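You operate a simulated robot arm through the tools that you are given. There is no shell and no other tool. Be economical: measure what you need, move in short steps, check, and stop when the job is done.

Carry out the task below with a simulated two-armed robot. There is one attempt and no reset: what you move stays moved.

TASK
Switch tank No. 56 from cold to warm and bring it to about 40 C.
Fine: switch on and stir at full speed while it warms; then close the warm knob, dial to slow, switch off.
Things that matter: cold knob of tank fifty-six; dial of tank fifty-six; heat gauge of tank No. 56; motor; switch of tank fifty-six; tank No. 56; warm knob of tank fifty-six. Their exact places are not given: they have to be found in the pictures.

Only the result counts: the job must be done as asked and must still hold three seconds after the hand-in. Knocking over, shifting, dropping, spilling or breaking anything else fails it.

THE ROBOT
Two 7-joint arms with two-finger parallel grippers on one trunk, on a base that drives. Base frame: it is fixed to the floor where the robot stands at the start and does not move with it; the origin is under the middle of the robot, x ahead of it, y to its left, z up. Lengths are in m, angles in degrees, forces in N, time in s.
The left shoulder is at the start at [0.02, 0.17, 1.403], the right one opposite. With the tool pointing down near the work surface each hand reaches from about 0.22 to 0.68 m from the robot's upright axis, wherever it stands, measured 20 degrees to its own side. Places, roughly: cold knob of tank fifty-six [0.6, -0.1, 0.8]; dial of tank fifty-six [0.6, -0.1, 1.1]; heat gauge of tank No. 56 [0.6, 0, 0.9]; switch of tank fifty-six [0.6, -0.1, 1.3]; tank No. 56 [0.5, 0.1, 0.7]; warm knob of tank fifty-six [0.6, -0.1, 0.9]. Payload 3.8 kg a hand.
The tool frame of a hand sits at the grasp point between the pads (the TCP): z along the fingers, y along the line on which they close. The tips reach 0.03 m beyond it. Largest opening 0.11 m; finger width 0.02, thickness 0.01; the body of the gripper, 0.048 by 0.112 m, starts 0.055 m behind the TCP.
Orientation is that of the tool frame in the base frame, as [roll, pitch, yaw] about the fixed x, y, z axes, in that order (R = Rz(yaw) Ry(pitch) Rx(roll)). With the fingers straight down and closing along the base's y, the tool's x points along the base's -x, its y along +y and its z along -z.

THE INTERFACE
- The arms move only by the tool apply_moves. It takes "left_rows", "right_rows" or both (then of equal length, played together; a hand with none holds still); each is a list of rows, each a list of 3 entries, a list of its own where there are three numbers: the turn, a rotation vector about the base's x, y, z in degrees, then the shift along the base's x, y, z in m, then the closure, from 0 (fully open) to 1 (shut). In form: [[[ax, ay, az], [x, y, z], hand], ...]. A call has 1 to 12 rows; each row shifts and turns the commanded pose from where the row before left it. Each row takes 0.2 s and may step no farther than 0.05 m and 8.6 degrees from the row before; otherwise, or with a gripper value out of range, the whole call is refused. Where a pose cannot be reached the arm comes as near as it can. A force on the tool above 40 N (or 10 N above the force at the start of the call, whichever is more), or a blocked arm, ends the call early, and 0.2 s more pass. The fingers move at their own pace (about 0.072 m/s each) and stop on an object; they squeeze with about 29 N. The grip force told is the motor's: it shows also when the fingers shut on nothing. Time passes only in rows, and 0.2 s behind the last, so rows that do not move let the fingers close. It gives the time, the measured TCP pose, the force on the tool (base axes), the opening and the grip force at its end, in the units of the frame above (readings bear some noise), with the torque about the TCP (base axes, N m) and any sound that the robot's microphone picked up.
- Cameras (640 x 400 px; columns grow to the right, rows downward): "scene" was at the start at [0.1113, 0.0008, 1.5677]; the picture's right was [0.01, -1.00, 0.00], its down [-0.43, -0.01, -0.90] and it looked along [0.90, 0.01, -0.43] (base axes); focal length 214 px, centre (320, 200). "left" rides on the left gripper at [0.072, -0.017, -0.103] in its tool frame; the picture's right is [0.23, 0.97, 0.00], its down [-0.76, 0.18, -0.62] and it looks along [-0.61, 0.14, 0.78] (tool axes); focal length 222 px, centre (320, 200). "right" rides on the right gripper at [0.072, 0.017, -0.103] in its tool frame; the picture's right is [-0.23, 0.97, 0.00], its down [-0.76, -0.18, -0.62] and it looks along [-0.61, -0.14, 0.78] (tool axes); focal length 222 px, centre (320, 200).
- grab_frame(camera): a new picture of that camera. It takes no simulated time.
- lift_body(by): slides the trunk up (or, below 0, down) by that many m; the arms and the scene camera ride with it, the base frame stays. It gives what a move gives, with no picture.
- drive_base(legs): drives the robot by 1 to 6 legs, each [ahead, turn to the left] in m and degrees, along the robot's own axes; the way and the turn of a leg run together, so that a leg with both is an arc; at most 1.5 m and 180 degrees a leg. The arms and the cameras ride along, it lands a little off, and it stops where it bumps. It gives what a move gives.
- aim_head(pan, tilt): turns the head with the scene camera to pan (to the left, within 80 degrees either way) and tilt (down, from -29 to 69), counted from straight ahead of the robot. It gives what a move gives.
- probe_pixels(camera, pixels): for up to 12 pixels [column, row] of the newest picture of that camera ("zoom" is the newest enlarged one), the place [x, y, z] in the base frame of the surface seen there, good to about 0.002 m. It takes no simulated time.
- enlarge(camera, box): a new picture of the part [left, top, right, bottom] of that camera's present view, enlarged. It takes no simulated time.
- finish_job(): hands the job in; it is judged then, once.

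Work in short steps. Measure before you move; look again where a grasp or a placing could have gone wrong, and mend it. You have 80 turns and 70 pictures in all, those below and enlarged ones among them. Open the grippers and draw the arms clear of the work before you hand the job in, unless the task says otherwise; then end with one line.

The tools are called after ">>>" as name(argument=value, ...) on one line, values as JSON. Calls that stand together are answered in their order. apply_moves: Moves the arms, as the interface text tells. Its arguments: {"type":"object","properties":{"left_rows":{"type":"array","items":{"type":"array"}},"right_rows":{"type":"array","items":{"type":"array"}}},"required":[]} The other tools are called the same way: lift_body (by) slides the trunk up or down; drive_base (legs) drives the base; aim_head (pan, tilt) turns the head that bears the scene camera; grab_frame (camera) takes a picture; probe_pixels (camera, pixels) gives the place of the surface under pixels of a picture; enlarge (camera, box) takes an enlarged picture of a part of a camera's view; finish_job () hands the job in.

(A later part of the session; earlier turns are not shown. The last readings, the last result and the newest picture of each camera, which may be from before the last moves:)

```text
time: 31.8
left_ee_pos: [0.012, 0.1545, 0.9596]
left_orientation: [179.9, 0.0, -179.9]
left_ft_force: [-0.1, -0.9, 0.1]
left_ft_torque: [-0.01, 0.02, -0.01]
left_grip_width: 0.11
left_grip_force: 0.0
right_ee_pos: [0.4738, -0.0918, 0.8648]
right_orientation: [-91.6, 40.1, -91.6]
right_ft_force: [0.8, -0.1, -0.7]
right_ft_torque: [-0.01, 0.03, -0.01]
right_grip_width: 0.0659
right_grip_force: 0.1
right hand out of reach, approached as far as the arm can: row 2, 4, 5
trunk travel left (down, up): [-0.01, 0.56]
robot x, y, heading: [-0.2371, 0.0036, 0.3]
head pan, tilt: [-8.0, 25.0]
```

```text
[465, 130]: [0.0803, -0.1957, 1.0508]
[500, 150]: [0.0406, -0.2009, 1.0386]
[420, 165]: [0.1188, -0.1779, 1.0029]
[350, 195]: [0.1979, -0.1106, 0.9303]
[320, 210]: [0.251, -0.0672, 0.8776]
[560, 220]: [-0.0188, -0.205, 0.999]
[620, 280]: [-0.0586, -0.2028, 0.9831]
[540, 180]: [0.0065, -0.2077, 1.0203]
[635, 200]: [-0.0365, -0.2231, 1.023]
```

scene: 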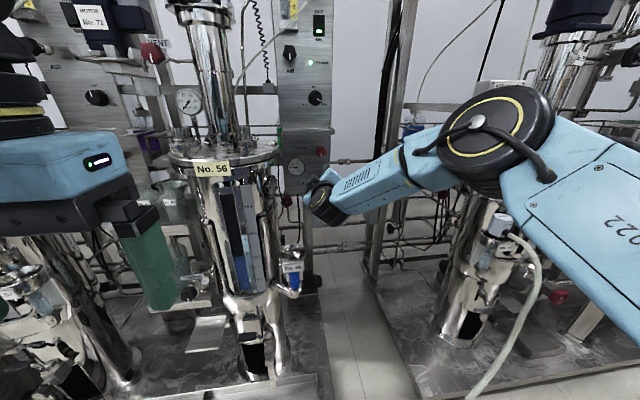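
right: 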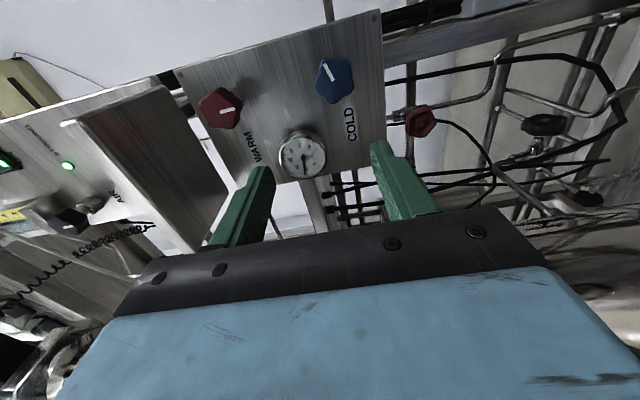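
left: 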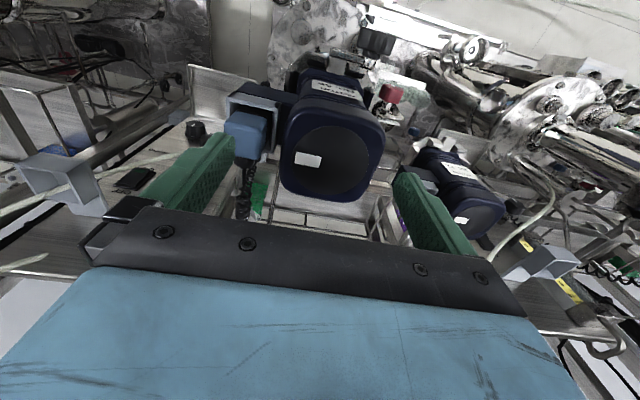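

The wrist is bent only ~45°. I test whether yawing the hand a little to the left frees the reach to y=-0.115, z=0.83.

>>> apply_moves(right_rows=[[[0, 0, 8], [0, 0, 0], 0.4], [[0, 0, 8], [0, 0, 0], 0.4], [[0, 0, 8], [0, 0, 0], 0.4]])

```text
time: 32.6
left_ee_pos: [0.0114, 0.1533, 0.9591]
left_orientation: [180.0, 0.0, -180.0]
left_ft_force: [0.5, -0.5, 0.5]
left_ft_torque: [-0.02, -0.04, -0.02]
left_grip_width: 0.1097
left_grip_force: 0.2
right_ee_pos: [0.4738, -0.0931, 0.8662]
right_orientation: [-91.6, 40.0, -91.6]
right_ft_force: [0.0, -0.8, -0.2]
right_ft_torque: [-0.01, -0.02, -0.02]
right_grip_width: 0.0661
right_grip_force: 0.1
right hand out of reach, approached as far as the arm can: row 1, 2, 3
trunk travel left (down, up): [-0.01, 0.56]
robot x, y, heading: [-0.2396, -0.0005, 0.2]
head pan, tilt: [-8.0, 25.0]
```

Yaw left is blocked outright, so the limit is on that side. I try the opposite yaw (right).

>>> apply_moves(right_rows=[[[0, 0, -8], [0, 0, 0], 0.4], [[0, 0, -8], [0, 0, 0], 0.4], [[0, 0, -8], [0, 0, 0], 0.4], [[0, 0, -8], [0, 0, 0], 0.4]])

```text
time: 33.6
left_ee_pos: [0.0107, 0.1542, 0.9585]
left_orientation: [180.0, 0.0, -179.9]
left_ft_force: [-1.1, -1.3, 0.1]
left_ft_torque: [-0.01, 0.01, 0.0]
left_grip_width: 0.1099
left_grip_force: 0.1
right_ee_pos: [0.4733, -0.0924, 0.8646]
right_orientation: [-91.6, 39.9, -123.9]
right_ft_force: [-0.4, 0.3, 0.7]
right_ft_torque: [0.0, 0.0, 0.03]
right_grip_width: 0.0657
right_grip_force: 0.0
trunk travel left (down, up): [-0.01, 0.56]
robot x, y, heading: [-0.2401, 0.0007, 0.0]
head pan, tilt: [-8.0, 25.0]
```

The limit is the hand being nearly in line with the forearm; pointing right relative to the robot is free. So I'll re-park the robot ~0.4 m to the right, turned ~30° left: then the freed direction is +x at the panel. Back out first, then reposition.

>>> drive_base(legs=[[-0.3, 0], [0, 90], [-0.58, 0], [0, -60]])

>>> aim_head(pan=-5, tilt=25)

>>> grab_frame(camera="scene")

```text
time: 38.2
left_ee_pos: [-0.5495, 0.3045, 0.9585]
left_orientation: [-180.0, 0.1, -117.9]
left_ft_force: [0.3, -0.4, -0.6]
left_ft_torque: [0.03, 0.07, 0.01]
left_grip_width: 0.1101
left_grip_force: 0.0
right_ee_pos: [-0.1141, 0.5967, 0.8644]
right_orientation: [-91.6, 40.0, -61.8]
right_ft_force: [0.7, -0.3, 0.1]
right_ft_torque: [-0.01, -0.04, 0.0]
right_grip_width: 0.0658
right_grip_force: 0.0
trunk travel left (down, up): [-0.01, 0.56]
robot x, y, heading: [-0.515, -0.0008, 61.5]
head pan, tilt: [-8.0, 25.0]
stopped in leg 2: the robot was blocked; the commanded pose is now the measured one
```

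```text
time: 38.9
left_ee_pos: [-0.5488, 0.3048, 0.9588]
left_orientation: [-179.9, 0.0, -117.9]
left_ft_force: [-0.8, -0.4, -0.4]
left_ft_torque: [0.03, -0.03, 0.0]
left_grip_width: 0.1099
left_grip_force: 0.1
right_ee_pos: [-0.1144, 0.5971, 0.8659]
right_orientation: [-91.5, 39.9, -61.7]
right_ft_force: [0.4, 1.0, -0.3]
right_ft_torque: [-0.02, -0.01, 0.06]
right_grip_width: 0.0659
right_grip_force: 0.1
trunk travel left (down, up): [-0.01, 0.56]
robot x, y, heading: [-0.5135, -0.0016, 61.5]
head pan, tilt: [-5.0, 25.0]
```

```text
39 pictures are left
```

scene: 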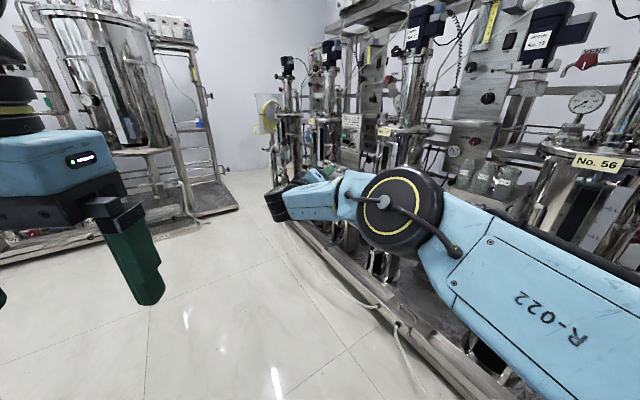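

The turn was blocked at 61°. Nothing visible is touched in front; I look to both sides.

>>> aim_head(pan=80, tilt=35)

>>> grab_frame(camera="scene")

>>> aim_head(pan=-80, tilt=40)

>>> grab_frame(camera="scene")

```text
time: 40.5
left_ee_pos: [-0.5483, 0.3039, 0.9592]
left_orientation: [-179.9, 0.0, -118.0]
left_ft_force: [-0.4, -0.5, 0.1]
left_ft_torque: [-0.03, -0.04, 0.0]
left_grip_width: 0.1101
left_grip_force: 0.0
right_ee_pos: [-0.1139, 0.5965, 0.8659]
right_orientation: [-91.5, 39.9, -61.6]
right_ft_force: [0.4, 0.1, 0.3]
right_ft_torque: [-0.01, 0.0, 0.0]
right_grip_width: 0.0658
right_grip_force: 0.0
trunk travel left (down, up): [-0.01, 0.56]
robot x, y, heading: [-0.5128, -0.0029, 61.2]
head pan, tilt: [80.0, 35.0]
```

```text
38 pictures are left
```

scene: 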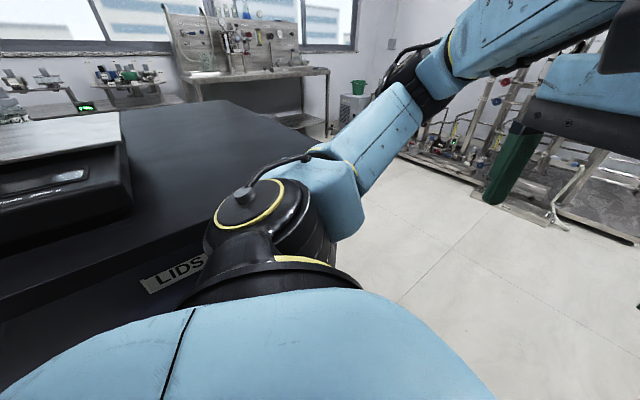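

```text
time: 42.9
left_ee_pos: [-0.5492, 0.3054, 0.9601]
left_orientation: [-179.8, 0.0, -117.9]
left_ft_force: [-0.1, -0.7, 0.2]
left_ft_torque: [0.0, 0.04, -0.02]
left_grip_width: 0.1101
left_grip_force: 0.0
right_ee_pos: [-0.1158, 0.5972, 0.8645]
right_orientation: [-91.5, 40.0, -61.7]
right_ft_force: [-0.2, -0.9, 0.9]
right_ft_torque: [-0.02, -0.03, 0.03]
right_grip_width: 0.0657
right_grip_force: 0.1
trunk travel left (down, up): [-0.01, 0.56]
robot x, y, heading: [-0.5089, 0.0008, 61.4]
head pan, tilt: [-80.0, 40.0]
```

```text
37 pictures are left
```

scene: 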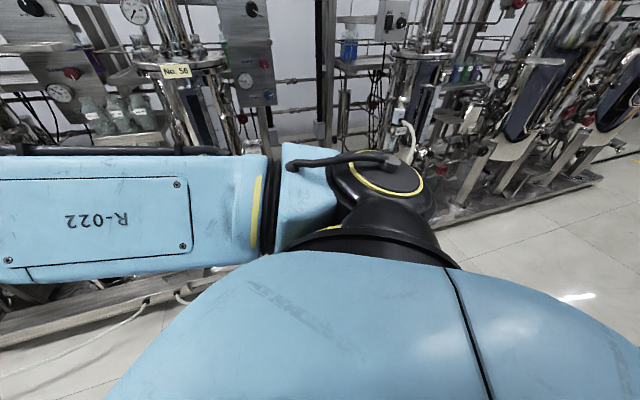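

A table (LIDS) stands right behind, at the robot's back. I drive forward 0.3 along the present heading, then finish the turn to 90° and back along the aisle.

>>> drive_base(legs=[[0.28, 0], [0, 28.5], [-0.75, 0]])

>>> grab_frame(camera="scene")

```text
time: 50.0
left_ee_pos: [-0.5526, -0.2536, 0.9594]
left_orientation: [-179.9, 0.0, -88.6]
left_ft_force: [-0.8, -0.4, 0.4]
left_ft_torque: [-0.02, 0.01, -0.01]
left_grip_width: 0.1099
left_grip_force: 0.1
right_ee_pos: [-0.3163, 0.214, 0.8654]
right_orientation: [-91.5, 39.9, -32.5]
right_ft_force: [-1.0, 0.7, -0.6]
right_ft_torque: [0.01, 0.04, 0.0]
right_grip_width: 0.0659
right_grip_force: 0.2
trunk travel left (down, up): [-0.01, 0.56]
robot x, y, heading: [-0.3714, -0.4991, 90.9]
head pan, tilt: [-80.0, 40.0]
```

```text
36 pictures are left
```

scene: 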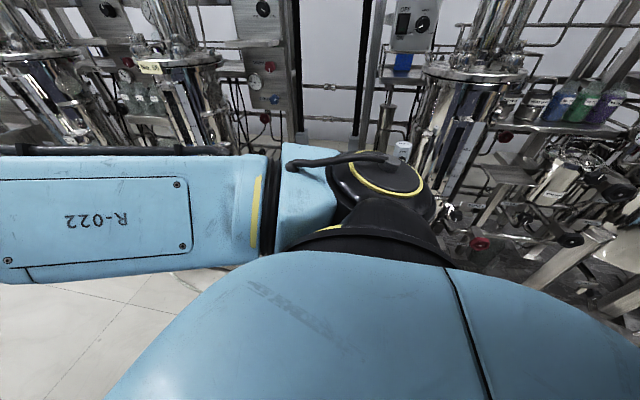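

Now at (-0.37,-0.50), heading 91°. I turn right to 30° and look.

>>> drive_base(legs=[[0, -61]])

>>> aim_head(pan=-5, tilt=25)

>>> grab_frame(camera="scene")

>>> grab_frame(camera="right")

```text
time: 53.1
left_ee_pos: [-0.2376, -0.2224, 0.9583]
left_orientation: [180.0, 0.1, -150.5]
left_ft_force: [-0.2, -0.4, 0.2]
left_ft_torque: [0.0, -0.02, -0.02]
left_grip_width: 0.1102
left_grip_force: 0.1
right_ee_pos: [0.2863, -0.2113, 0.8652]
right_orientation: [-91.5, 40.0, -94.3]
right_ft_force: [0.0, -1.0, 0.6]
right_ft_torque: [-0.01, -0.01, 0.0]
right_grip_width: 0.066
right_grip_force: 0.1
trunk travel left (down, up): [-0.01, 0.56]
robot x, y, heading: [-0.372, -0.5018, 29.0]
head pan, tilt: [-80.0, 40.0]
```

```text
time: 54.5
left_ee_pos: [-0.2376, -0.2223, 0.9591]
left_orientation: [-179.9, 0.0, -150.5]
left_ft_force: [0.4, 0.6, 1.1]
left_ft_torque: [-0.01, -0.01, 0.01]
left_grip_width: 0.1102
left_grip_force: 0.1
right_ee_pos: [0.2863, -0.213, 0.8653]
right_orientation: [-91.5, 39.9, -94.4]
right_ft_force: [0.1, -1.1, 0.0]
right_ft_torque: [0.01, 0.02, 0.04]
right_grip_width: 0.066
right_grip_force: 0.1
trunk travel left (down, up): [-0.01, 0.56]
robot x, y, heading: [-0.3725, -0.5029, 28.6]
head pan, tilt: [-5.0, 25.0]
```

```text
35 pictures are left
```

scene: 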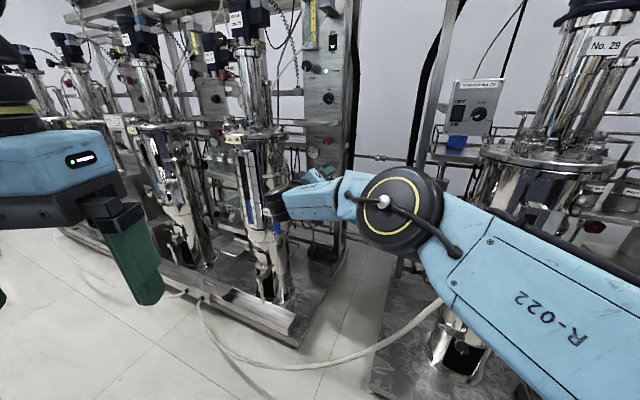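

```text
34 pictures are left
```

right: 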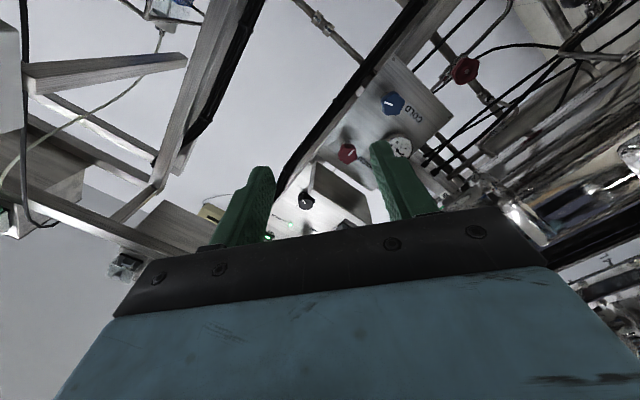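

A hose lies on the floor ahead; I check its location versus the robot base before driving closer.

>>> probe_pixels(camera="scene", pixels=[[260, 365], [330, 358], [400, 330], [212, 340], [290, 340], [480, 385], [235, 150], [278, 205]])

```text
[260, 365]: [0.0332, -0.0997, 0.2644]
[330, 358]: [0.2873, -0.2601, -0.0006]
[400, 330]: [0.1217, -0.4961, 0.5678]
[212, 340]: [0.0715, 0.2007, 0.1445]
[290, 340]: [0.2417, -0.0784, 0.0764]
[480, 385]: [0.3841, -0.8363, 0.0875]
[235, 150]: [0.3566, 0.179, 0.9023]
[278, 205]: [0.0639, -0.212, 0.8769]
```

The hose hangs at least 0.3 m ahead of where the base will stop. I drive 0.15 m forward along 29°.

>>> drive_base(legs=[[0.15, 0]])

>>> grab_frame(camera="right")

>>> grab_frame(camera="scene")

```text
time: 55.9
left_ee_pos: [-0.1068, -0.1513, 0.9589]
left_orientation: [-179.8, 0.0, -150.4]
left_ft_force: [0.4, -0.6, 0.6]
left_ft_torque: [0.0, 0.0, 0.02]
left_grip_width: 0.1104
left_grip_force: 0.1
right_ee_pos: [0.4173, -0.1382, 0.864]
right_orientation: [-91.5, 39.9, -94.3]
right_ft_force: [0.1, -0.4, -0.5]
right_ft_torque: [0.0, 0.0, -0.02]
right_grip_width: 0.0663
right_grip_force: 0.1
trunk travel left (down, up): [-0.01, 0.56]
robot x, y, heading: [-0.2404, -0.4274, 29.2]
head pan, tilt: [-5.0, 25.0]
```

```text
33 pictures are left
```

right: 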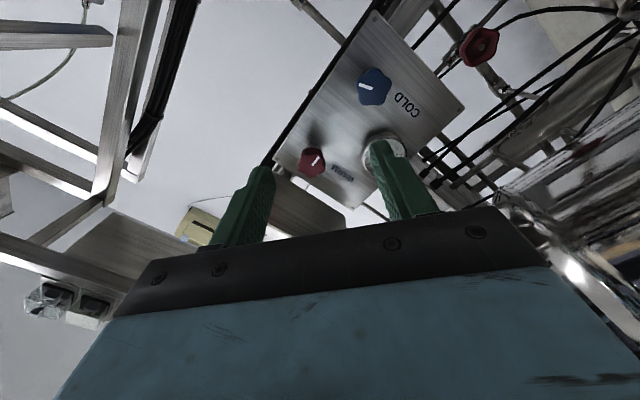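

```text
32 pictures are left
```

scene: 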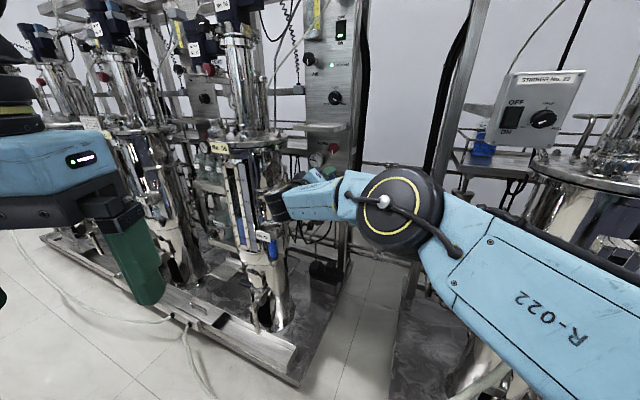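

Good posture. I straighten the yaw (+4°), roll −40° and move to in front of the cold knob at [0.48,-0.115,0.815].

>>> apply_moves(right_rows=[[[0, 0, 4.3], [0, 0.005, -0.01], 0.4], [[-8, 0, 0], [0, 0.005, -0.01], 0.4], [[-8, 0, 0], [0.01, 0.005, -0.01], 0.4], [[-8, 0, 0], [0.01, 0.004, -0.01], 0.4], [[-8, 0, 0], [0.02, 0.004, -0.009], 0.4], [[-8, 0, 0], [0.02, 0, 0], 0.4]])

>>> grab_frame(camera="right")

```text
time: 57.3
left_ee_pos: [-0.1058, -0.1508, 0.9584]
left_orientation: [-180.0, 0.0, -150.4]
left_ft_force: [0.1, 0.5, 0.4]
left_ft_torque: [-0.02, -0.02, 0.0]
left_grip_width: 0.1101
left_grip_force: 0.1
right_ee_pos: [0.461, -0.1397, 0.8224]
right_orientation: [-91.6, -0.3, -89.9]
right_ft_force: [-0.5, 0.2, -0.2]
right_ft_torque: [-0.01, 0.01, -0.01]
right_grip_width: 0.066
right_grip_force: 0.0
right hand out of reach, approached as far as the arm can: row 5, 6
trunk travel left (down, up): [-0.01, 0.56]
robot x, y, heading: [-0.239, -0.4273, 29.3]
head pan, tilt: [-5.0, 25.0]
```

```text
31 pictures are left
```

right: 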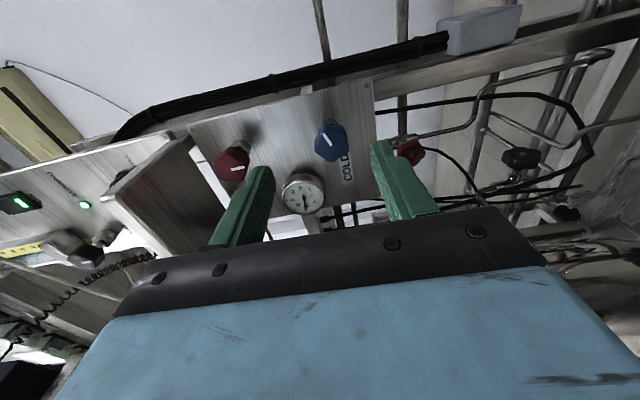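

The arm is near full stretch. I draw the hand back a bit and drive 0.1 m closer.

>>> apply_moves(right_rows=[[[0, 0, 0], [-0.045, -0.015, 0], 0.4], [[0, 0, 0], [-0.04, -0.02, 0], 0.4]])

>>> drive_base(legs=[[0.11, 0]])

>>> apply_moves(right_rows=[[[0, 0, 0], [0.005, 0.005, -0.005], 0.4], [[0, 0, 0], [0.005, 0, 0], 0.4]])

```text
time: 57.9
left_ee_pos: [-0.1069, -0.1518, 0.9602]
left_orientation: [180.0, 0.2, -150.4]
left_ft_force: [-0.7, 0.1, 0.1]
left_ft_torque: [0.01, 0.04, 0.02]
left_grip_width: 0.11
left_grip_force: 0.0
right_ee_pos: [0.3766, -0.1761, 0.8228]
right_orientation: [-91.4, 0.1, -90.2]
right_ft_force: [0.6, -0.6, -0.2]
right_ft_torque: [-0.01, -0.01, 0.02]
right_grip_width: 0.0662
right_grip_force: 0.1
trunk travel left (down, up): [-0.01, 0.56]
robot x, y, heading: [-0.2393, -0.4274, 29.0]
head pan, tilt: [-5.0, 25.0]
```

```text
time: 59.1
left_ee_pos: [-0.0113, -0.0967, 0.9594]
left_orientation: [-179.8, 0.0, -150.5]
left_ft_force: [1.0, 0.2, -0.1]
left_ft_torque: [0.0, 0.05, -0.02]
left_grip_width: 0.1097
left_grip_force: 0.0
right_ee_pos: [0.472, -0.1203, 0.8209]
right_orientation: [-91.6, 0.0, -89.9]
right_ft_force: [-0.3, 0.1, 0.4]
right_ft_torque: [0.01, -0.03, 0.0]
right_grip_width: 0.0661
right_grip_force: 0.1
trunk travel left (down, up): [-0.01, 0.56]
robot x, y, heading: [-0.146, -0.3761, 29.0]
head pan, tilt: [-5.0, 25.0]
```

```text
time: 59.7
left_ee_pos: [-0.0115, -0.0984, 0.9595]
left_orientation: [-179.9, 0.1, -150.3]
left_ft_force: [0.1, -0.4, -0.2]
left_ft_torque: [0.02, -0.02, -0.01]
left_grip_width: 0.1101
left_grip_force: 0.0
right_ee_pos: [0.4814, -0.1171, 0.8161]
right_orientation: [-91.7, -0.1, -89.9]
right_ft_force: [-0.3, 1.0, 0.6]
right_ft_torque: [-0.02, 0.01, -0.02]
right_grip_width: 0.0659
right_grip_force: 0.1
trunk travel left (down, up): [-0.01, 0.56]
robot x, y, heading: [-0.1407, -0.3758, 29.0]
head pan, tilt: [-5.0, 25.0]
```

No limit now. I look at the cold knob between the fingers before going in.

>>> enlarge(camera="right", box=[160, 40, 480, 240])

>>> probe_pixels(camera="zoom", pixels=[[320, 150], [340, 180], [320, 200]])

```text
2.00 times, centred on (320, 140) of right
```

zoom: 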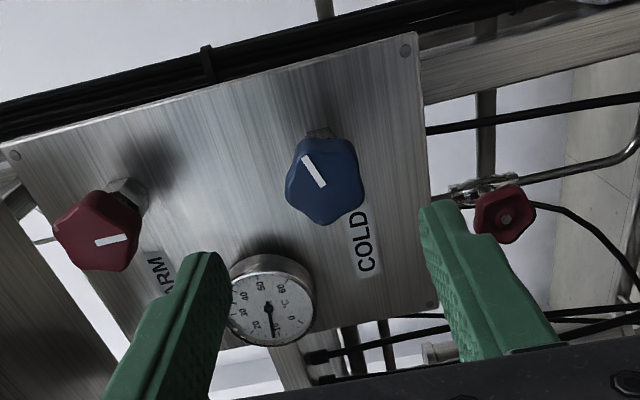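

```text
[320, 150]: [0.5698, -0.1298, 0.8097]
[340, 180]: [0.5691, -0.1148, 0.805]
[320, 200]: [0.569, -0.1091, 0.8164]
```

Cold knob centre ≈[0.569,-0.116,0.811]; its pointer is ~110° from straight down. I pre-roll −32°, slide over and grip.

>>> apply_moves(right_rows=[[[-8, 0, 0], [0, 0.001, -0.002], 0.4], [[-8, 0, 0], [0, 0, -0.002], 0.4], [[-8, 0, 0], [0, 0, 0], 0.4], [[-8, 0, 0], [0, 0, 0], 0.4], [[0, 0, 0], [0.04, 0, 0], 0.4], [[0, 0, 0], [0.025, 0, 0], 0.4], [[0, 0, 0], [0.01, 0, 0], 0.4], [[0, 0, 0], [0, 0, 0], 1], [[0, 0, 0], [0, 0, 0], 1], [[0, 0, 0], [0, 0, 0], 1]])

>>> enlarge(camera="right", box=[160, 40, 480, 240])

```text
time: 61.9
left_ee_pos: [-0.011, -0.0984, 0.9595]
left_orientation: [-180.0, 0.1, -150.4]
left_ft_force: [0.6, 0.3, 0.1]
left_ft_torque: [0.01, 0.02, -0.01]
left_grip_width: 0.1101
left_grip_force: 0.0
right_ee_pos: [0.4614, -0.1053, 0.8071]
right_orientation: [-91.5, -31.6, -89.7]
right_ft_force: [0.4, 0.2, 0.0]
right_ft_torque: [-0.01, 0.03, 0.0]
right_grip_width: 0.0
right_grip_force: 29.4
right hand out of reach, approached as far as the arm can: row 4, 5, 6, 7
trunk travel left (down, up): [-0.01, 0.56]
robot x, y, heading: [-0.1417, -0.3756, 29.1]
head pan, tilt: [-5.0, 25.0]
```

```text
2.00 times, centred on (320, 140) of right
```

zoom: 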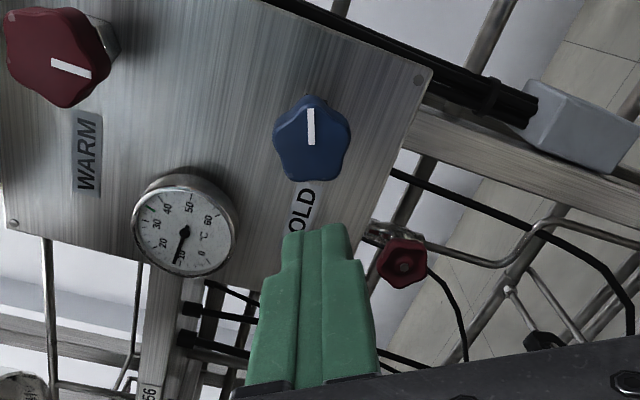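

Rolling to −122° runs into the limit. I go back to the −90° roll (fingers vertical), reopen, and advance from there.

>>> apply_moves(right_rows=[[[8, 0, 0], [0, -0.003, 0.001], 0.4], [[8, 0, 0], [0, -0.003, 0.001], 0.4], [[8, 0, 0], [0, -0.003, 0.001], 0.4], [[8, 0, 0], [0, -0.002, 0.001], 0.4], [[0, 0, 0], [0.02, 0, 0], 0.4], [[0, 0, 0], [0.02, 0, 0], 0.4], [[0, 0, 0], [0.01, 0, 0], 0.4]])

```text
time: 63.5
left_ee_pos: [-0.0116, -0.0964, 0.9592]
left_orientation: [-180.0, 0.1, -150.4]
left_ft_force: [0.6, -0.6, 0.2]
left_ft_torque: [0.01, -0.02, -0.02]
left_grip_width: 0.1101
left_grip_force: 0.0
right_ee_pos: [0.5137, -0.1161, 0.8126]
right_orientation: [-91.6, -0.1, -89.9]
right_ft_force: [-0.2, -1.1, 0.4]
right_ft_torque: [0.02, 0.0, -0.01]
right_grip_width: 0.0661
right_grip_force: 0.1
trunk travel left (down, up): [-0.01, 0.56]
robot x, y, heading: [-0.1425, -0.3791, 28.8]
head pan, tilt: [-5.0, 25.0]
```

Reachable at [0.514,-0.116,0.8126]. I advance 0.042 m over the knob and close.

>>> apply_moves(right_rows=[[[0, 0, 0], [0.02, 0, 0], 0.4], [[0, 0, 0], [0.022, 0, -0.001], 0.4], [[0, 0, 0], [0, 0, 0], 1], [[0, 0, 0], [0, 0, 0], 1], [[0, 0, 0], [0, 0, 0], 1]])

>>> enlarge(camera="right", box=[160, 40, 480, 240])

```text
time: 64.7
left_ee_pos: [-0.0114, -0.098, 0.9588]
left_orientation: [-179.9, 0.1, -150.4]
left_ft_force: [-0.3, 0.4, 0.0]
left_ft_torque: [-0.01, -0.01, -0.01]
left_grip_width: 0.1097
left_grip_force: 0.1
right_ee_pos: [0.5555, -0.118, 0.8135]
right_orientation: [-91.4, -0.1, -90.0]
right_ft_force: [4.3, 0.4, 2.4]
right_ft_torque: [-0.03, -0.83, 0.13]
right_grip_width: 0.0344
right_grip_force: 45.1
trunk travel left (down, up): [-0.01, 0.56]
robot x, y, heading: [-0.1431, -0.3764, 29.0]
head pan, tilt: [-5.0, 25.0]
```

```text
2.00 times, centred on (320, 140) of right
```

zoom: 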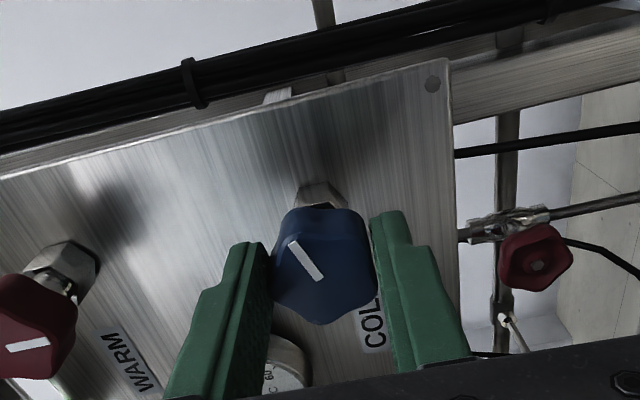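

Knob gripped (0.034 m). I turn it clockwise (+x) by 88°.

>>> apply_moves(right_rows=[[[8, 0, 0], [0, 0, 0], 1], [[8, 0, 0], [0, 0, 0], 1], [[8, 0, 0], [0, 0, 0], 1], [[8, 0, 0], [0, 0, 0], 1], [[8, 0, 0], [0, 0, 0], 1], [[8, 0, 0], [0, 0, 0], 1], [[8, 0, 0], [0, 0, 0], 1], [[8, 0, 0], [0, 0, 0], 1], [[8, 0, 0], [0, 0, 0], 1], [[8, 0, 0], [0, 0, 0], 1], [[8, 0, 0], [0, 0, 0], 1]])

>>> grab_frame(camera="right")

```text
time: 67.1
left_ee_pos: [-0.0101, -0.0967, 0.958]
left_orientation: [-179.8, 0.0, -150.3]
left_ft_force: [-0.4, -0.8, 0.2]
left_ft_torque: [0.01, 0.0, 0.0]
left_grip_width: 0.1102
left_grip_force: 0.1
right_ee_pos: [0.5557, -0.1143, 0.8092]
right_orientation: [-96.8, 87.9, -95.1]
right_ft_force: [5.9, 11.1, -10.3]
right_ft_torque: [-0.1, -0.56, -0.4]
right_grip_width: 0.0343
right_grip_force: 45.0
trunk travel left (down, up): [-0.01, 0.56]
robot x, y, heading: [-0.1429, -0.3754, 28.7]
head pan, tilt: [-5.0, 25.0]
```

```text
27 pictures are left
```

right: 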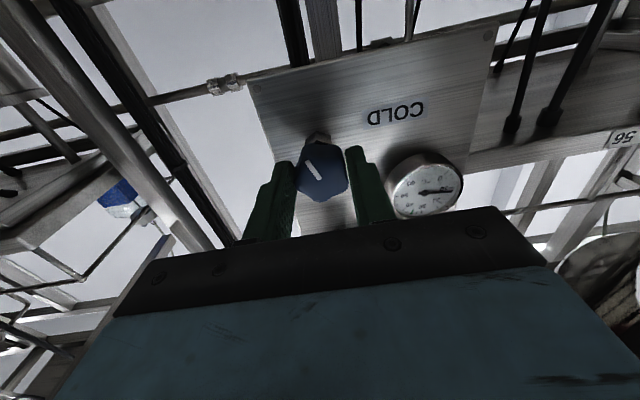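

The pointer is ~25–30° from straight down and no stop felt. I continue clockwise.

>>> apply_moves(right_rows=[[[8, 0, 0], [0, 0, 0], 1], [[8, 0, 0], [0, 0, 0], 1], [[6, 0, 0], [0, 0, 0], 1], [[5, 0, 0], [0, 0, 0], 1]])

>>> enlarge(camera="right", box=[160, 40, 480, 240])

```text
time: 68.1
left_ee_pos: [-0.0107, -0.0961, 0.9593]
left_orientation: [-179.9, -0.1, -150.4]
left_ft_force: [-0.2, 0.2, 0.7]
left_ft_torque: [0.0, -0.01, -0.01]
left_grip_width: 0.1099
left_grip_force: 0.2
right_ee_pos: [0.5552, -0.1131, 0.8099]
right_orientation: [88.6, 65.0, 90.4]
right_ft_force: [6.6, 20.4, -6.3]
right_ft_torque: [-0.76, 0.62, 0.02]
right_grip_width: 0.0354
right_grip_force: 45.2
trunk travel left (down, up): [-0.01, 0.56]
robot x, y, heading: [-0.1432, -0.3743, 29.0]
head pan, tilt: [-5.0, 25.0]
```

```text
2.00 times, centred on (320, 140) of right
```

zoom: 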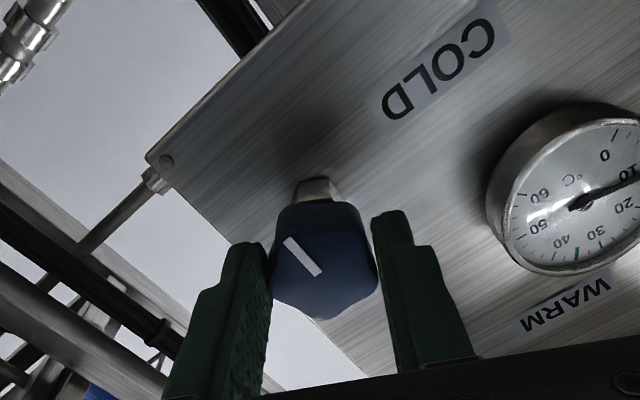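

Torque −0.76 N·m: stop reached and the pointer is straight down – cold closed. I release, retreat and move up to the warm knob, keeping this roll so it can turn the other way.

>>> apply_moves(right_rows=[[[0, 0, 0], [0, 0, 0], 0.4], [[0, 0, 0], [0, 0, 0], 0.4], [[0, 0, 0], [-0.04, 0, 0], 0.4], [[0, 0, 0], [-0.04, 0, 0], 0.4], [[0, 0, 0], [0, 0, 0.045], 0.4], [[0, 0, 0], [0, 0, 0.045], 0.4], [[0, 0, 0], [0, -0.002, 0.024], 0.4]])

>>> grab_frame(camera="right")

>>> probe_pixels(camera="right", pixels=[[320, 150], [320, 140], [330, 150], [310, 150], [320, 160], [340, 150]])

>>> grab_frame(camera="scene")

```text
time: 69.7
left_ee_pos: [-0.0118, -0.0974, 0.959]
left_orientation: [-179.9, 0.2, -150.4]
left_ft_force: [0.6, -0.5, 0.1]
left_ft_torque: [0.03, 0.0, 0.0]
left_grip_width: 0.1099
left_grip_force: 0.1
right_ee_pos: [0.4751, -0.1178, 0.9266]
right_orientation: [88.3, 65.1, 89.9]
right_ft_force: [0.2, 0.4, -0.5]
right_ft_torque: [0.01, -0.02, 0.01]
right_grip_width: 0.0662
right_grip_force: 0.0
trunk travel left (down, up): [-0.01, 0.56]
robot x, y, heading: [-0.1451, -0.376, 28.8]
head pan, tilt: [-5.0, 25.0]
```

```text
25 pictures are left
```

right: 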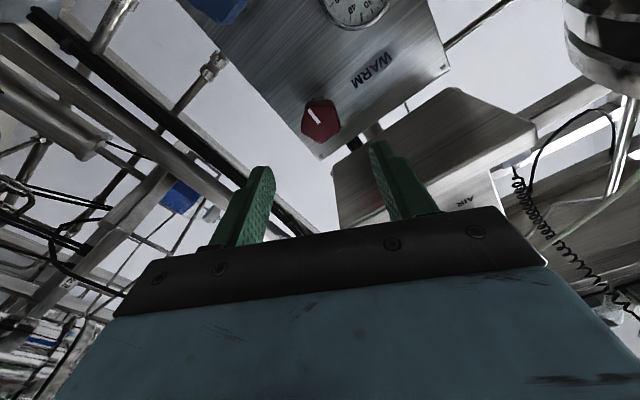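

```text
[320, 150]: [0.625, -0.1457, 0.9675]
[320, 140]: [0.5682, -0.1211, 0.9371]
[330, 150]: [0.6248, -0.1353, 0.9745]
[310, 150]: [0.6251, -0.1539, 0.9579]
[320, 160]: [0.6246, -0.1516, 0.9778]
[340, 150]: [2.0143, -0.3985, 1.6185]
```

```text
24 pictures are left
```

scene: 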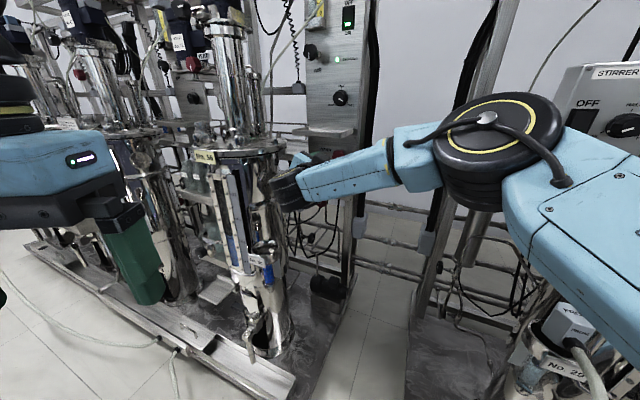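

Aligned with the warm knob (320,120). I advance and grip it.

>>> apply_moves(right_rows=[[[0, 0, 0], [0.04, 0.001, -0.002], 0.4], [[0, 0, 0], [0.034, 0, 0], 0.4], [[0, 0, 0], [0, 0, 0], 1], [[0, 0, 0], [0, 0, 0], 1], [[0, 0, 0], [0, 0, 0], 1]])

>>> enlarge(camera="right", box=[160, 40, 480, 240])

```text
time: 70.9
left_ee_pos: [-0.0121, -0.0957, 0.9589]
left_orientation: [-179.9, 0.0, -150.2]
left_ft_force: [0.7, 0.3, -0.6]
left_ft_torque: [0.0, 0.0, -0.07]
left_grip_width: 0.1098
left_grip_force: 0.1
right_ee_pos: [0.546, -0.1142, 0.9242]
right_orientation: [87.9, 65.2, 90.0]
right_ft_force: [7.3, 19.5, 10.7]
right_ft_torque: [-0.18, 0.04, 0.44]
right_grip_width: 0.0351
right_grip_force: 45.4
trunk travel left (down, up): [-0.01, 0.56]
robot x, y, heading: [-0.144, -0.377, 28.9]
head pan, tilt: [-5.0, 25.0]
```

```text
2.00 times, centred on (320, 140) of right
```

zoom: 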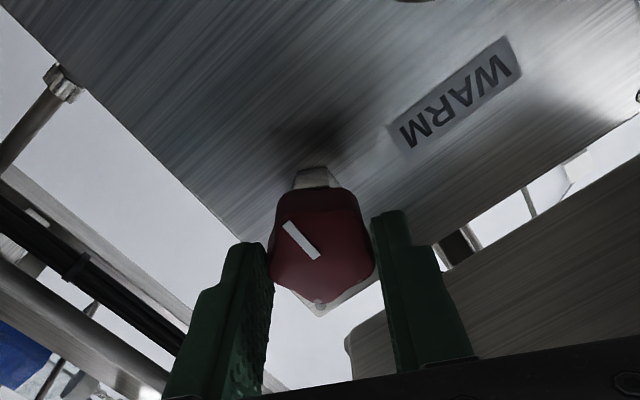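

Gripped. I open it counter-clockwise (−x) by 102°.

>>> apply_moves(right_rows=[[[-8.5, 0, 0], [0, 0, 0], 1], [[-8.5, 0, 0], [0, 0, 0], 1], [[-8.5, 0, 0], [0, 0, 0], 1], [[-8.5, 0, 0], [0, 0, 0], 1], [[-8.5, 0, 0], [0, 0, 0], 1], [[-8.5, 0, 0], [0, 0, 0], 1], [[-8.5, 0, 0], [0, 0, 0], 1], [[-8.5, 0, 0], [0, 0, 0], 1], [[-8.5, 0, 0], [0, 0, 0], 1], [[-8.5, 0, 0], [0, 0, 0], 1], [[-8.5, 0, 0], [0, 0, 0], 1], [[-8.5, 0, 0], [0, 0, 0], 1]])

>>> grab_frame(camera="right")

```text
time: 73.5
left_ee_pos: [-0.0127, -0.0952, 0.9582]
left_orientation: [-179.8, 0.1, -150.4]
left_ft_force: [-0.3, -0.4, 0.0]
left_ft_torque: [0.01, 0.04, 0.02]
left_grip_width: 0.1099
left_grip_force: 0.1
right_ee_pos: [0.5467, -0.1157, 0.9244]
right_orientation: [-91.2, 12.7, -89.8]
right_ft_force: [-1.0, 22.4, 14.6]
right_ft_torque: [0.04, -0.81, 0.5]
right_grip_width: 0.0344
right_grip_force: 45.0
trunk travel left (down, up): [-0.01, 0.56]
robot x, y, heading: [-0.1422, -0.3749, 29.0]
head pan, tilt: [-5.0, 25.0]
```

```text
22 pictures are left
```

right: 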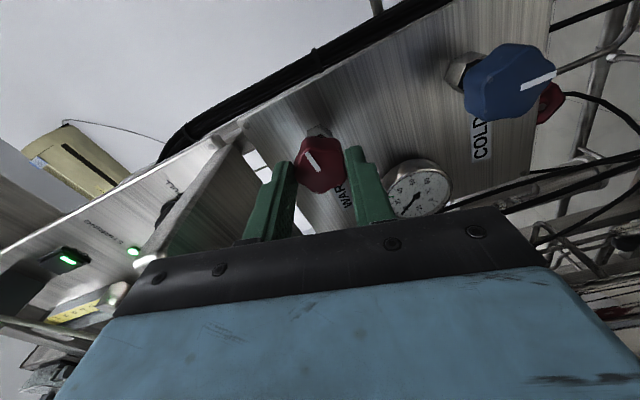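

The warm knob is open and the gauge stays visible at (417,188) while I hold the knob. I read the gauge.

>>> enlarge(camera="right", box=[377, 152, 461, 222])

```text
5.71 times, centred on (419, 187) of right
```

zoom: 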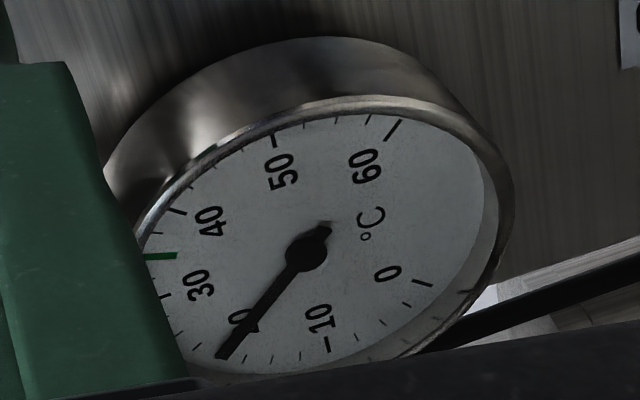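

Needle at ~19–20 °C and rising quickly. I wait just 0.6 s and look again.

>>> apply_moves(right_rows=[[[0, 0, 0], [0, 0, 0], 1], [[0, 0, 0], [0, 0, 0], 1]])

>>> enlarge(camera="right", box=[377, 152, 461, 222])

```text
time: 74.1
left_ee_pos: [-0.0125, -0.0962, 0.9591]
left_orientation: [-179.8, 0.0, -150.4]
left_ft_force: [-0.8, 1.2, -0.3]
left_ft_torque: [0.03, 0.0, 0.0]
left_grip_width: 0.1102
left_grip_force: 0.1
right_ee_pos: [0.5482, -0.1164, 0.9254]
right_orientation: [-91.2, 12.8, -89.7]
right_ft_force: [1.6, 23.3, 16.0]
right_ft_torque: [-0.02, -0.84, 0.49]
right_grip_width: 0.0344
right_grip_force: 45.1
trunk travel left (down, up): [-0.01, 0.56]
robot x, y, heading: [-0.1449, -0.3753, 29.0]
head pan, tilt: [-5.0, 25.0]
```

```text
5.71 times, centred on (419, 187) of right
```

zoom: 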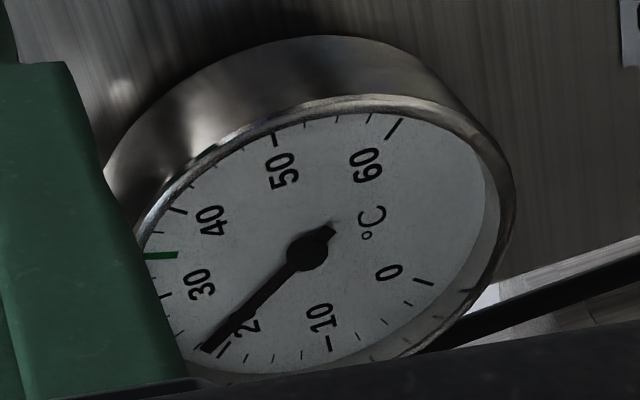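

~21.5 °C; the rate is about 2.5–3 °C/s. I wait 2.4 s and read again.

>>> apply_moves(right_rows=[[[0, 0, 0], [0, 0, 0], 1], [[0, 0, 0], [0, 0, 0], 1], [[0, 0, 0], [0, 0, 0], 1], [[0, 0, 0], [0, 0, 0], 1], [[0, 0, 0], [0, 0, 0], 1], [[0, 0, 0], [0, 0, 0], 1], [[0, 0, 0], [0, 0, 0], 1], [[0, 0, 0], [0, 0, 0], 1], [[0, 0, 0], [0, 0, 0], 1], [[0, 0, 0], [0, 0, 0], 1], [[0, 0, 0], [0, 0, 0], 1]])

>>> enlarge(camera="right", box=[377, 152, 461, 222])

```text
time: 76.5
left_ee_pos: [-0.0128, -0.0964, 0.9587]
left_orientation: [-179.8, 0.1, -150.4]
left_ft_force: [0.6, -0.2, -0.4]
left_ft_torque: [0.0, 0.0, 0.03]
left_grip_width: 0.1101
left_grip_force: 0.0
right_ee_pos: [0.5468, -0.1145, 0.9255]
right_orientation: [-91.2, 12.7, -89.7]
right_ft_force: [2.0, 21.1, 16.1]
right_ft_torque: [0.02, -0.86, 0.46]
right_grip_width: 0.0343
right_grip_force: 45.3
trunk travel left (down, up): [-0.01, 0.56]
robot x, y, heading: [-0.1419, -0.3744, 28.8]
head pan, tilt: [-5.0, 25.0]
```

```text
5.71 times, centred on (419, 187) of right
```

zoom: 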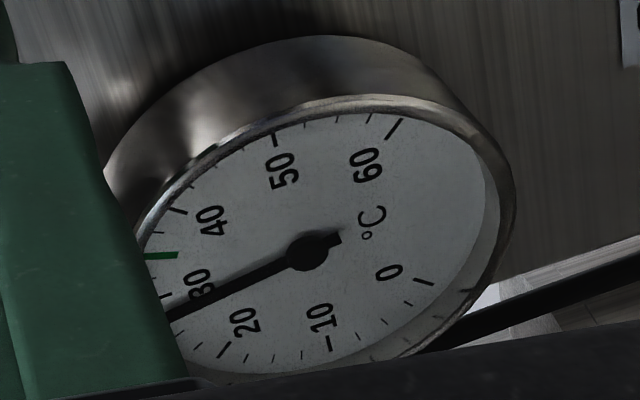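

~28.5 °C (2.9 °C/s). I wait 1.6 s more and re-read.

>>> apply_moves(right_rows=[[[0, 0, 0], [0, 0, 0], 1], [[0, 0, 0], [0, 0, 0], 1], [[0, 0, 0], [0, 0, 0], 1], [[0, 0, 0], [0, 0, 0], 1], [[0, 0, 0], [0, 0, 0], 1], [[0, 0, 0], [0, 0, 0], 1], [[0, 0, 0], [0, 0, 0], 1]])

>>> enlarge(camera="right", box=[377, 152, 461, 222])

```text
time: 78.1
left_ee_pos: [-0.0127, -0.0958, 0.9577]
left_orientation: [-179.7, 0.2, -150.4]
left_ft_force: [0.0, -1.0, -0.1]
left_ft_torque: [0.01, 0.02, 0.02]
left_grip_width: 0.1096
left_grip_force: 0.1
right_ee_pos: [0.5466, -0.1157, 0.9255]
right_orientation: [-91.3, 12.8, -89.6]
right_ft_force: [2.4, 20.6, 16.1]
right_ft_torque: [0.09, -0.84, 0.47]
right_grip_width: 0.0342
right_grip_force: 45.5
trunk travel left (down, up): [-0.01, 0.56]
robot x, y, heading: [-0.1462, -0.3729, 29.0]
head pan, tilt: [-5.0, 25.0]
```

```text
5.71 times, centred on (419, 187) of right
```

zoom: 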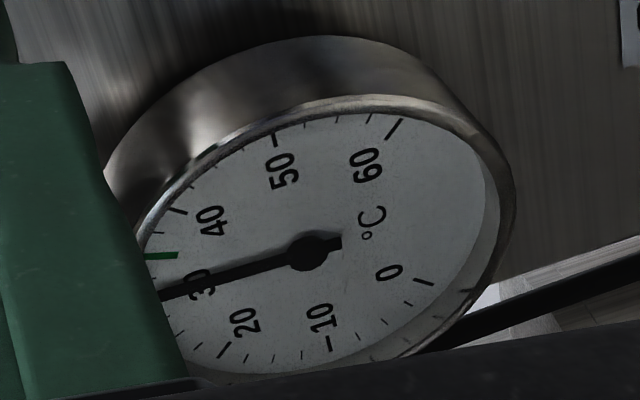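

~31–31.5 °C. I wait 2.0 s more.

>>> apply_moves(right_rows=[[[0, 0, 0], [0, 0, 0], 1], [[0, 0, 0], [0, 0, 0], 1], [[0, 0, 0], [0, 0, 0], 1], [[0, 0, 0], [0, 0, 0], 1], [[0, 0, 0], [0, 0, 0], 1], [[0, 0, 0], [0, 0, 0], 1], [[0, 0, 0], [0, 0, 0], 1], [[0, 0, 0], [0, 0, 0], 1], [[0, 0, 0], [0, 0, 0], 1]])

>>> enlarge(camera="right", box=[377, 152, 461, 222])

```text
time: 80.1
left_ee_pos: [-0.011, -0.0971, 0.9589]
left_orientation: [-179.7, 0.2, -150.5]
left_ft_force: [-0.4, -1.0, 0.6]
left_ft_torque: [-0.06, -0.02, -0.02]
left_grip_width: 0.1099
left_grip_force: 0.0
right_ee_pos: [0.5473, -0.1142, 0.9264]
right_orientation: [-91.3, 12.8, -89.7]
right_ft_force: [2.9, 20.9, 16.4]
right_ft_torque: [0.08, -0.87, 0.49]
right_grip_width: 0.0342
right_grip_force: 45.4
trunk travel left (down, up): [-0.01, 0.56]
robot x, y, heading: [-0.1446, -0.3739, 29.0]
head pan, tilt: [-5.0, 25.0]
```

```text
5.71 times, centred on (419, 187) of right
```

zoom: 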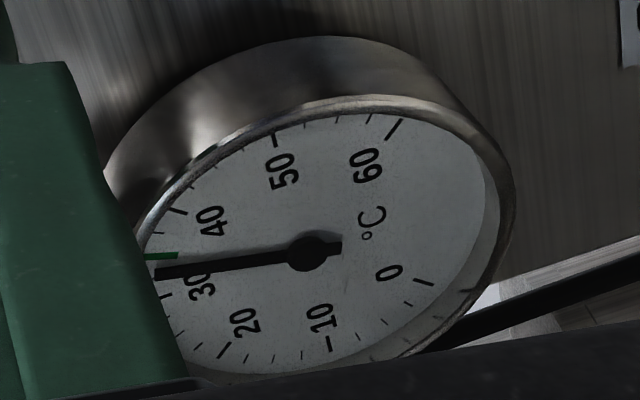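

~33 °C, rising more slowly now. I wait 2.6 s.

>>> apply_moves(right_rows=[[[0, 0, 0], [0, 0, 0], 1], [[0, 0, 0], [0, 0, 0], 1], [[0, 0, 0], [0, 0, 0], 1], [[0, 0, 0], [0, 0, 0], 1], [[0, 0, 0], [0, 0, 0], 1], [[0, 0, 0], [0, 0, 0], 1], [[0, 0, 0], [0, 0, 0], 1], [[0, 0, 0], [0, 0, 0], 1], [[0, 0, 0], [0, 0, 0], 1], [[0, 0, 0], [0, 0, 0], 1], [[0, 0, 0], [0, 0, 0], 1]])

>>> enlarge(camera="right", box=[377, 152, 461, 222])

```text
time: 82.5
left_ee_pos: [-0.0121, -0.0976, 0.9593]
left_orientation: [-179.8, 0.2, -150.3]
left_ft_force: [-0.2, -0.3, 0.0]
left_ft_torque: [0.01, 0.01, -0.01]
left_grip_width: 0.1099
left_grip_force: 0.0
right_ee_pos: [0.5484, -0.1166, 0.9245]
right_orientation: [-91.2, 12.7, -89.6]
right_ft_force: [2.0, 19.3, 16.6]
right_ft_torque: [0.05, -0.86, 0.44]
right_grip_width: 0.0342
right_grip_force: 45.1
trunk travel left (down, up): [-0.01, 0.56]
robot x, y, heading: [-0.1431, -0.3777, 29.1]
head pan, tilt: [-5.0, 25.0]
```

```text
5.71 times, centred on (419, 187) of right
```

zoom: 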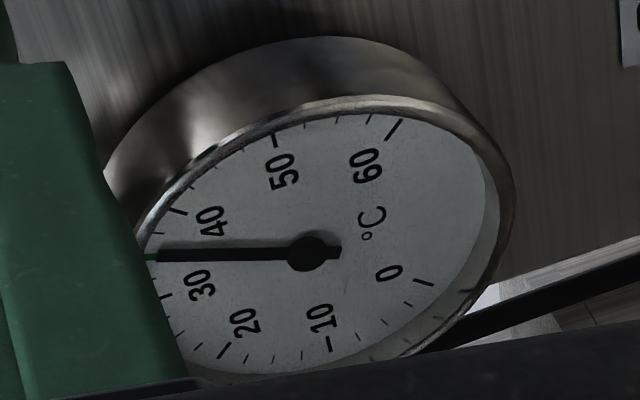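

35 °C (on the green mark), ~0.9 °C/s. I wait 4 s in two calls, then read.

>>> apply_moves(right_rows=[[[0, 0, 0], [0, 0, 0], 1], [[0, 0, 0], [0, 0, 0], 1], [[0, 0, 0], [0, 0, 0], 1], [[0, 0, 0], [0, 0, 0], 1], [[0, 0, 0], [0, 0, 0], 1], [[0, 0, 0], [0, 0, 0], 1], [[0, 0, 0], [0, 0, 0], 1], [[0, 0, 0], [0, 0, 0], 1], [[0, 0, 0], [0, 0, 0], 1], [[0, 0, 0], [0, 0, 0], 1], [[0, 0, 0], [0, 0, 0], 1], [[0, 0, 0], [0, 0, 0], 1]])

>>> apply_moves(right_rows=[[[0, 0, 0], [0, 0, 0], 1], [[0, 0, 0], [0, 0, 0], 1], [[0, 0, 0], [0, 0, 0], 1], [[0, 0, 0], [0, 0, 0], 1], [[0, 0, 0], [0, 0, 0], 1]])

>>> enlarge(camera="right", box=[377, 152, 461, 222])

```text
time: 85.1
left_ee_pos: [-0.0125, -0.0961, 0.9587]
left_orientation: [-179.8, 0.2, -150.4]
left_ft_force: [-0.2, -0.3, -0.2]
left_ft_torque: [-0.01, 0.03, 0.01]
left_grip_width: 0.1098
left_grip_force: 0.1
right_ee_pos: [0.5471, -0.1157, 0.9249]
right_orientation: [-91.2, 12.8, -89.8]
right_ft_force: [2.0, 18.7, 16.3]
right_ft_torque: [0.06, -0.87, 0.49]
right_grip_width: 0.0341
right_grip_force: 45.2
trunk travel left (down, up): [-0.01, 0.56]
robot x, y, heading: [-0.1445, -0.3758, 29.0]
head pan, tilt: [-5.0, 25.0]
```

```text
time: 86.3
left_ee_pos: [-0.0116, -0.0958, 0.9592]
left_orientation: [-179.7, 0.1, -150.4]
left_ft_force: [0.1, 0.8, -0.5]
left_ft_torque: [-0.01, -0.01, -0.03]
left_grip_width: 0.1097
left_grip_force: 0.1
right_ee_pos: [0.5469, -0.1157, 0.9254]
right_orientation: [-91.2, 12.8, -89.7]
right_ft_force: [1.7, 19.3, 16.1]
right_ft_torque: [0.03, -0.88, 0.43]
right_grip_width: 0.0342
right_grip_force: 44.5
trunk travel left (down, up): [-0.01, 0.56]
robot x, y, heading: [-0.1422, -0.3763, 28.9]
head pan, tilt: [-5.0, 25.0]
```

```text
5.71 times, centred on (419, 187) of right
```

zoom: 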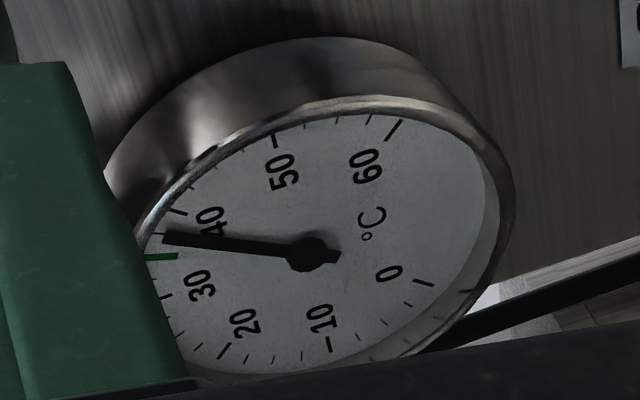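

~37.3 °C, ~0.65 °C/s. I wait 2.8 s and read.

>>> apply_moves(right_rows=[[[0, 0, 0], [0, 0, 0], 1], [[0, 0, 0], [0, 0, 0], 1], [[0, 0, 0], [0, 0, 0], 1], [[0, 0, 0], [0, 0, 0], 1], [[0, 0, 0], [0, 0, 0], 1], [[0, 0, 0], [0, 0, 0], 1], [[0, 0, 0], [0, 0, 0], 1], [[0, 0, 0], [0, 0, 0], 1], [[0, 0, 0], [0, 0, 0], 1], [[0, 0, 0], [0, 0, 0], 1], [[0, 0, 0], [0, 0, 0], 1], [[0, 0, 0], [0, 0, 0], 1]])

>>> enlarge(camera="right", box=[377, 152, 461, 222])

```text
time: 88.9
left_ee_pos: [-0.0117, -0.0958, 0.9578]
left_orientation: [-179.8, 0.1, -150.4]
left_ft_force: [-0.2, 0.6, 0.3]
left_ft_torque: [-0.01, -0.02, 0.04]
left_grip_width: 0.11
left_grip_force: 0.0
right_ee_pos: [0.547, -0.115, 0.9246]
right_orientation: [-91.2, 12.8, -89.6]
right_ft_force: [2.2, 17.9, 15.3]
right_ft_torque: [0.04, -0.88, 0.45]
right_grip_width: 0.0344
right_grip_force: 45.2
trunk travel left (down, up): [-0.01, 0.56]
robot x, y, heading: [-0.143, -0.376, 29.0]
head pan, tilt: [-5.0, 25.0]
```

```text
5.71 times, centred on (419, 187) of right
```

zoom: 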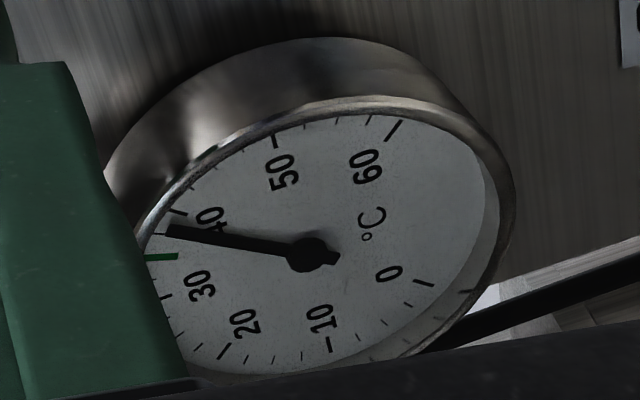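

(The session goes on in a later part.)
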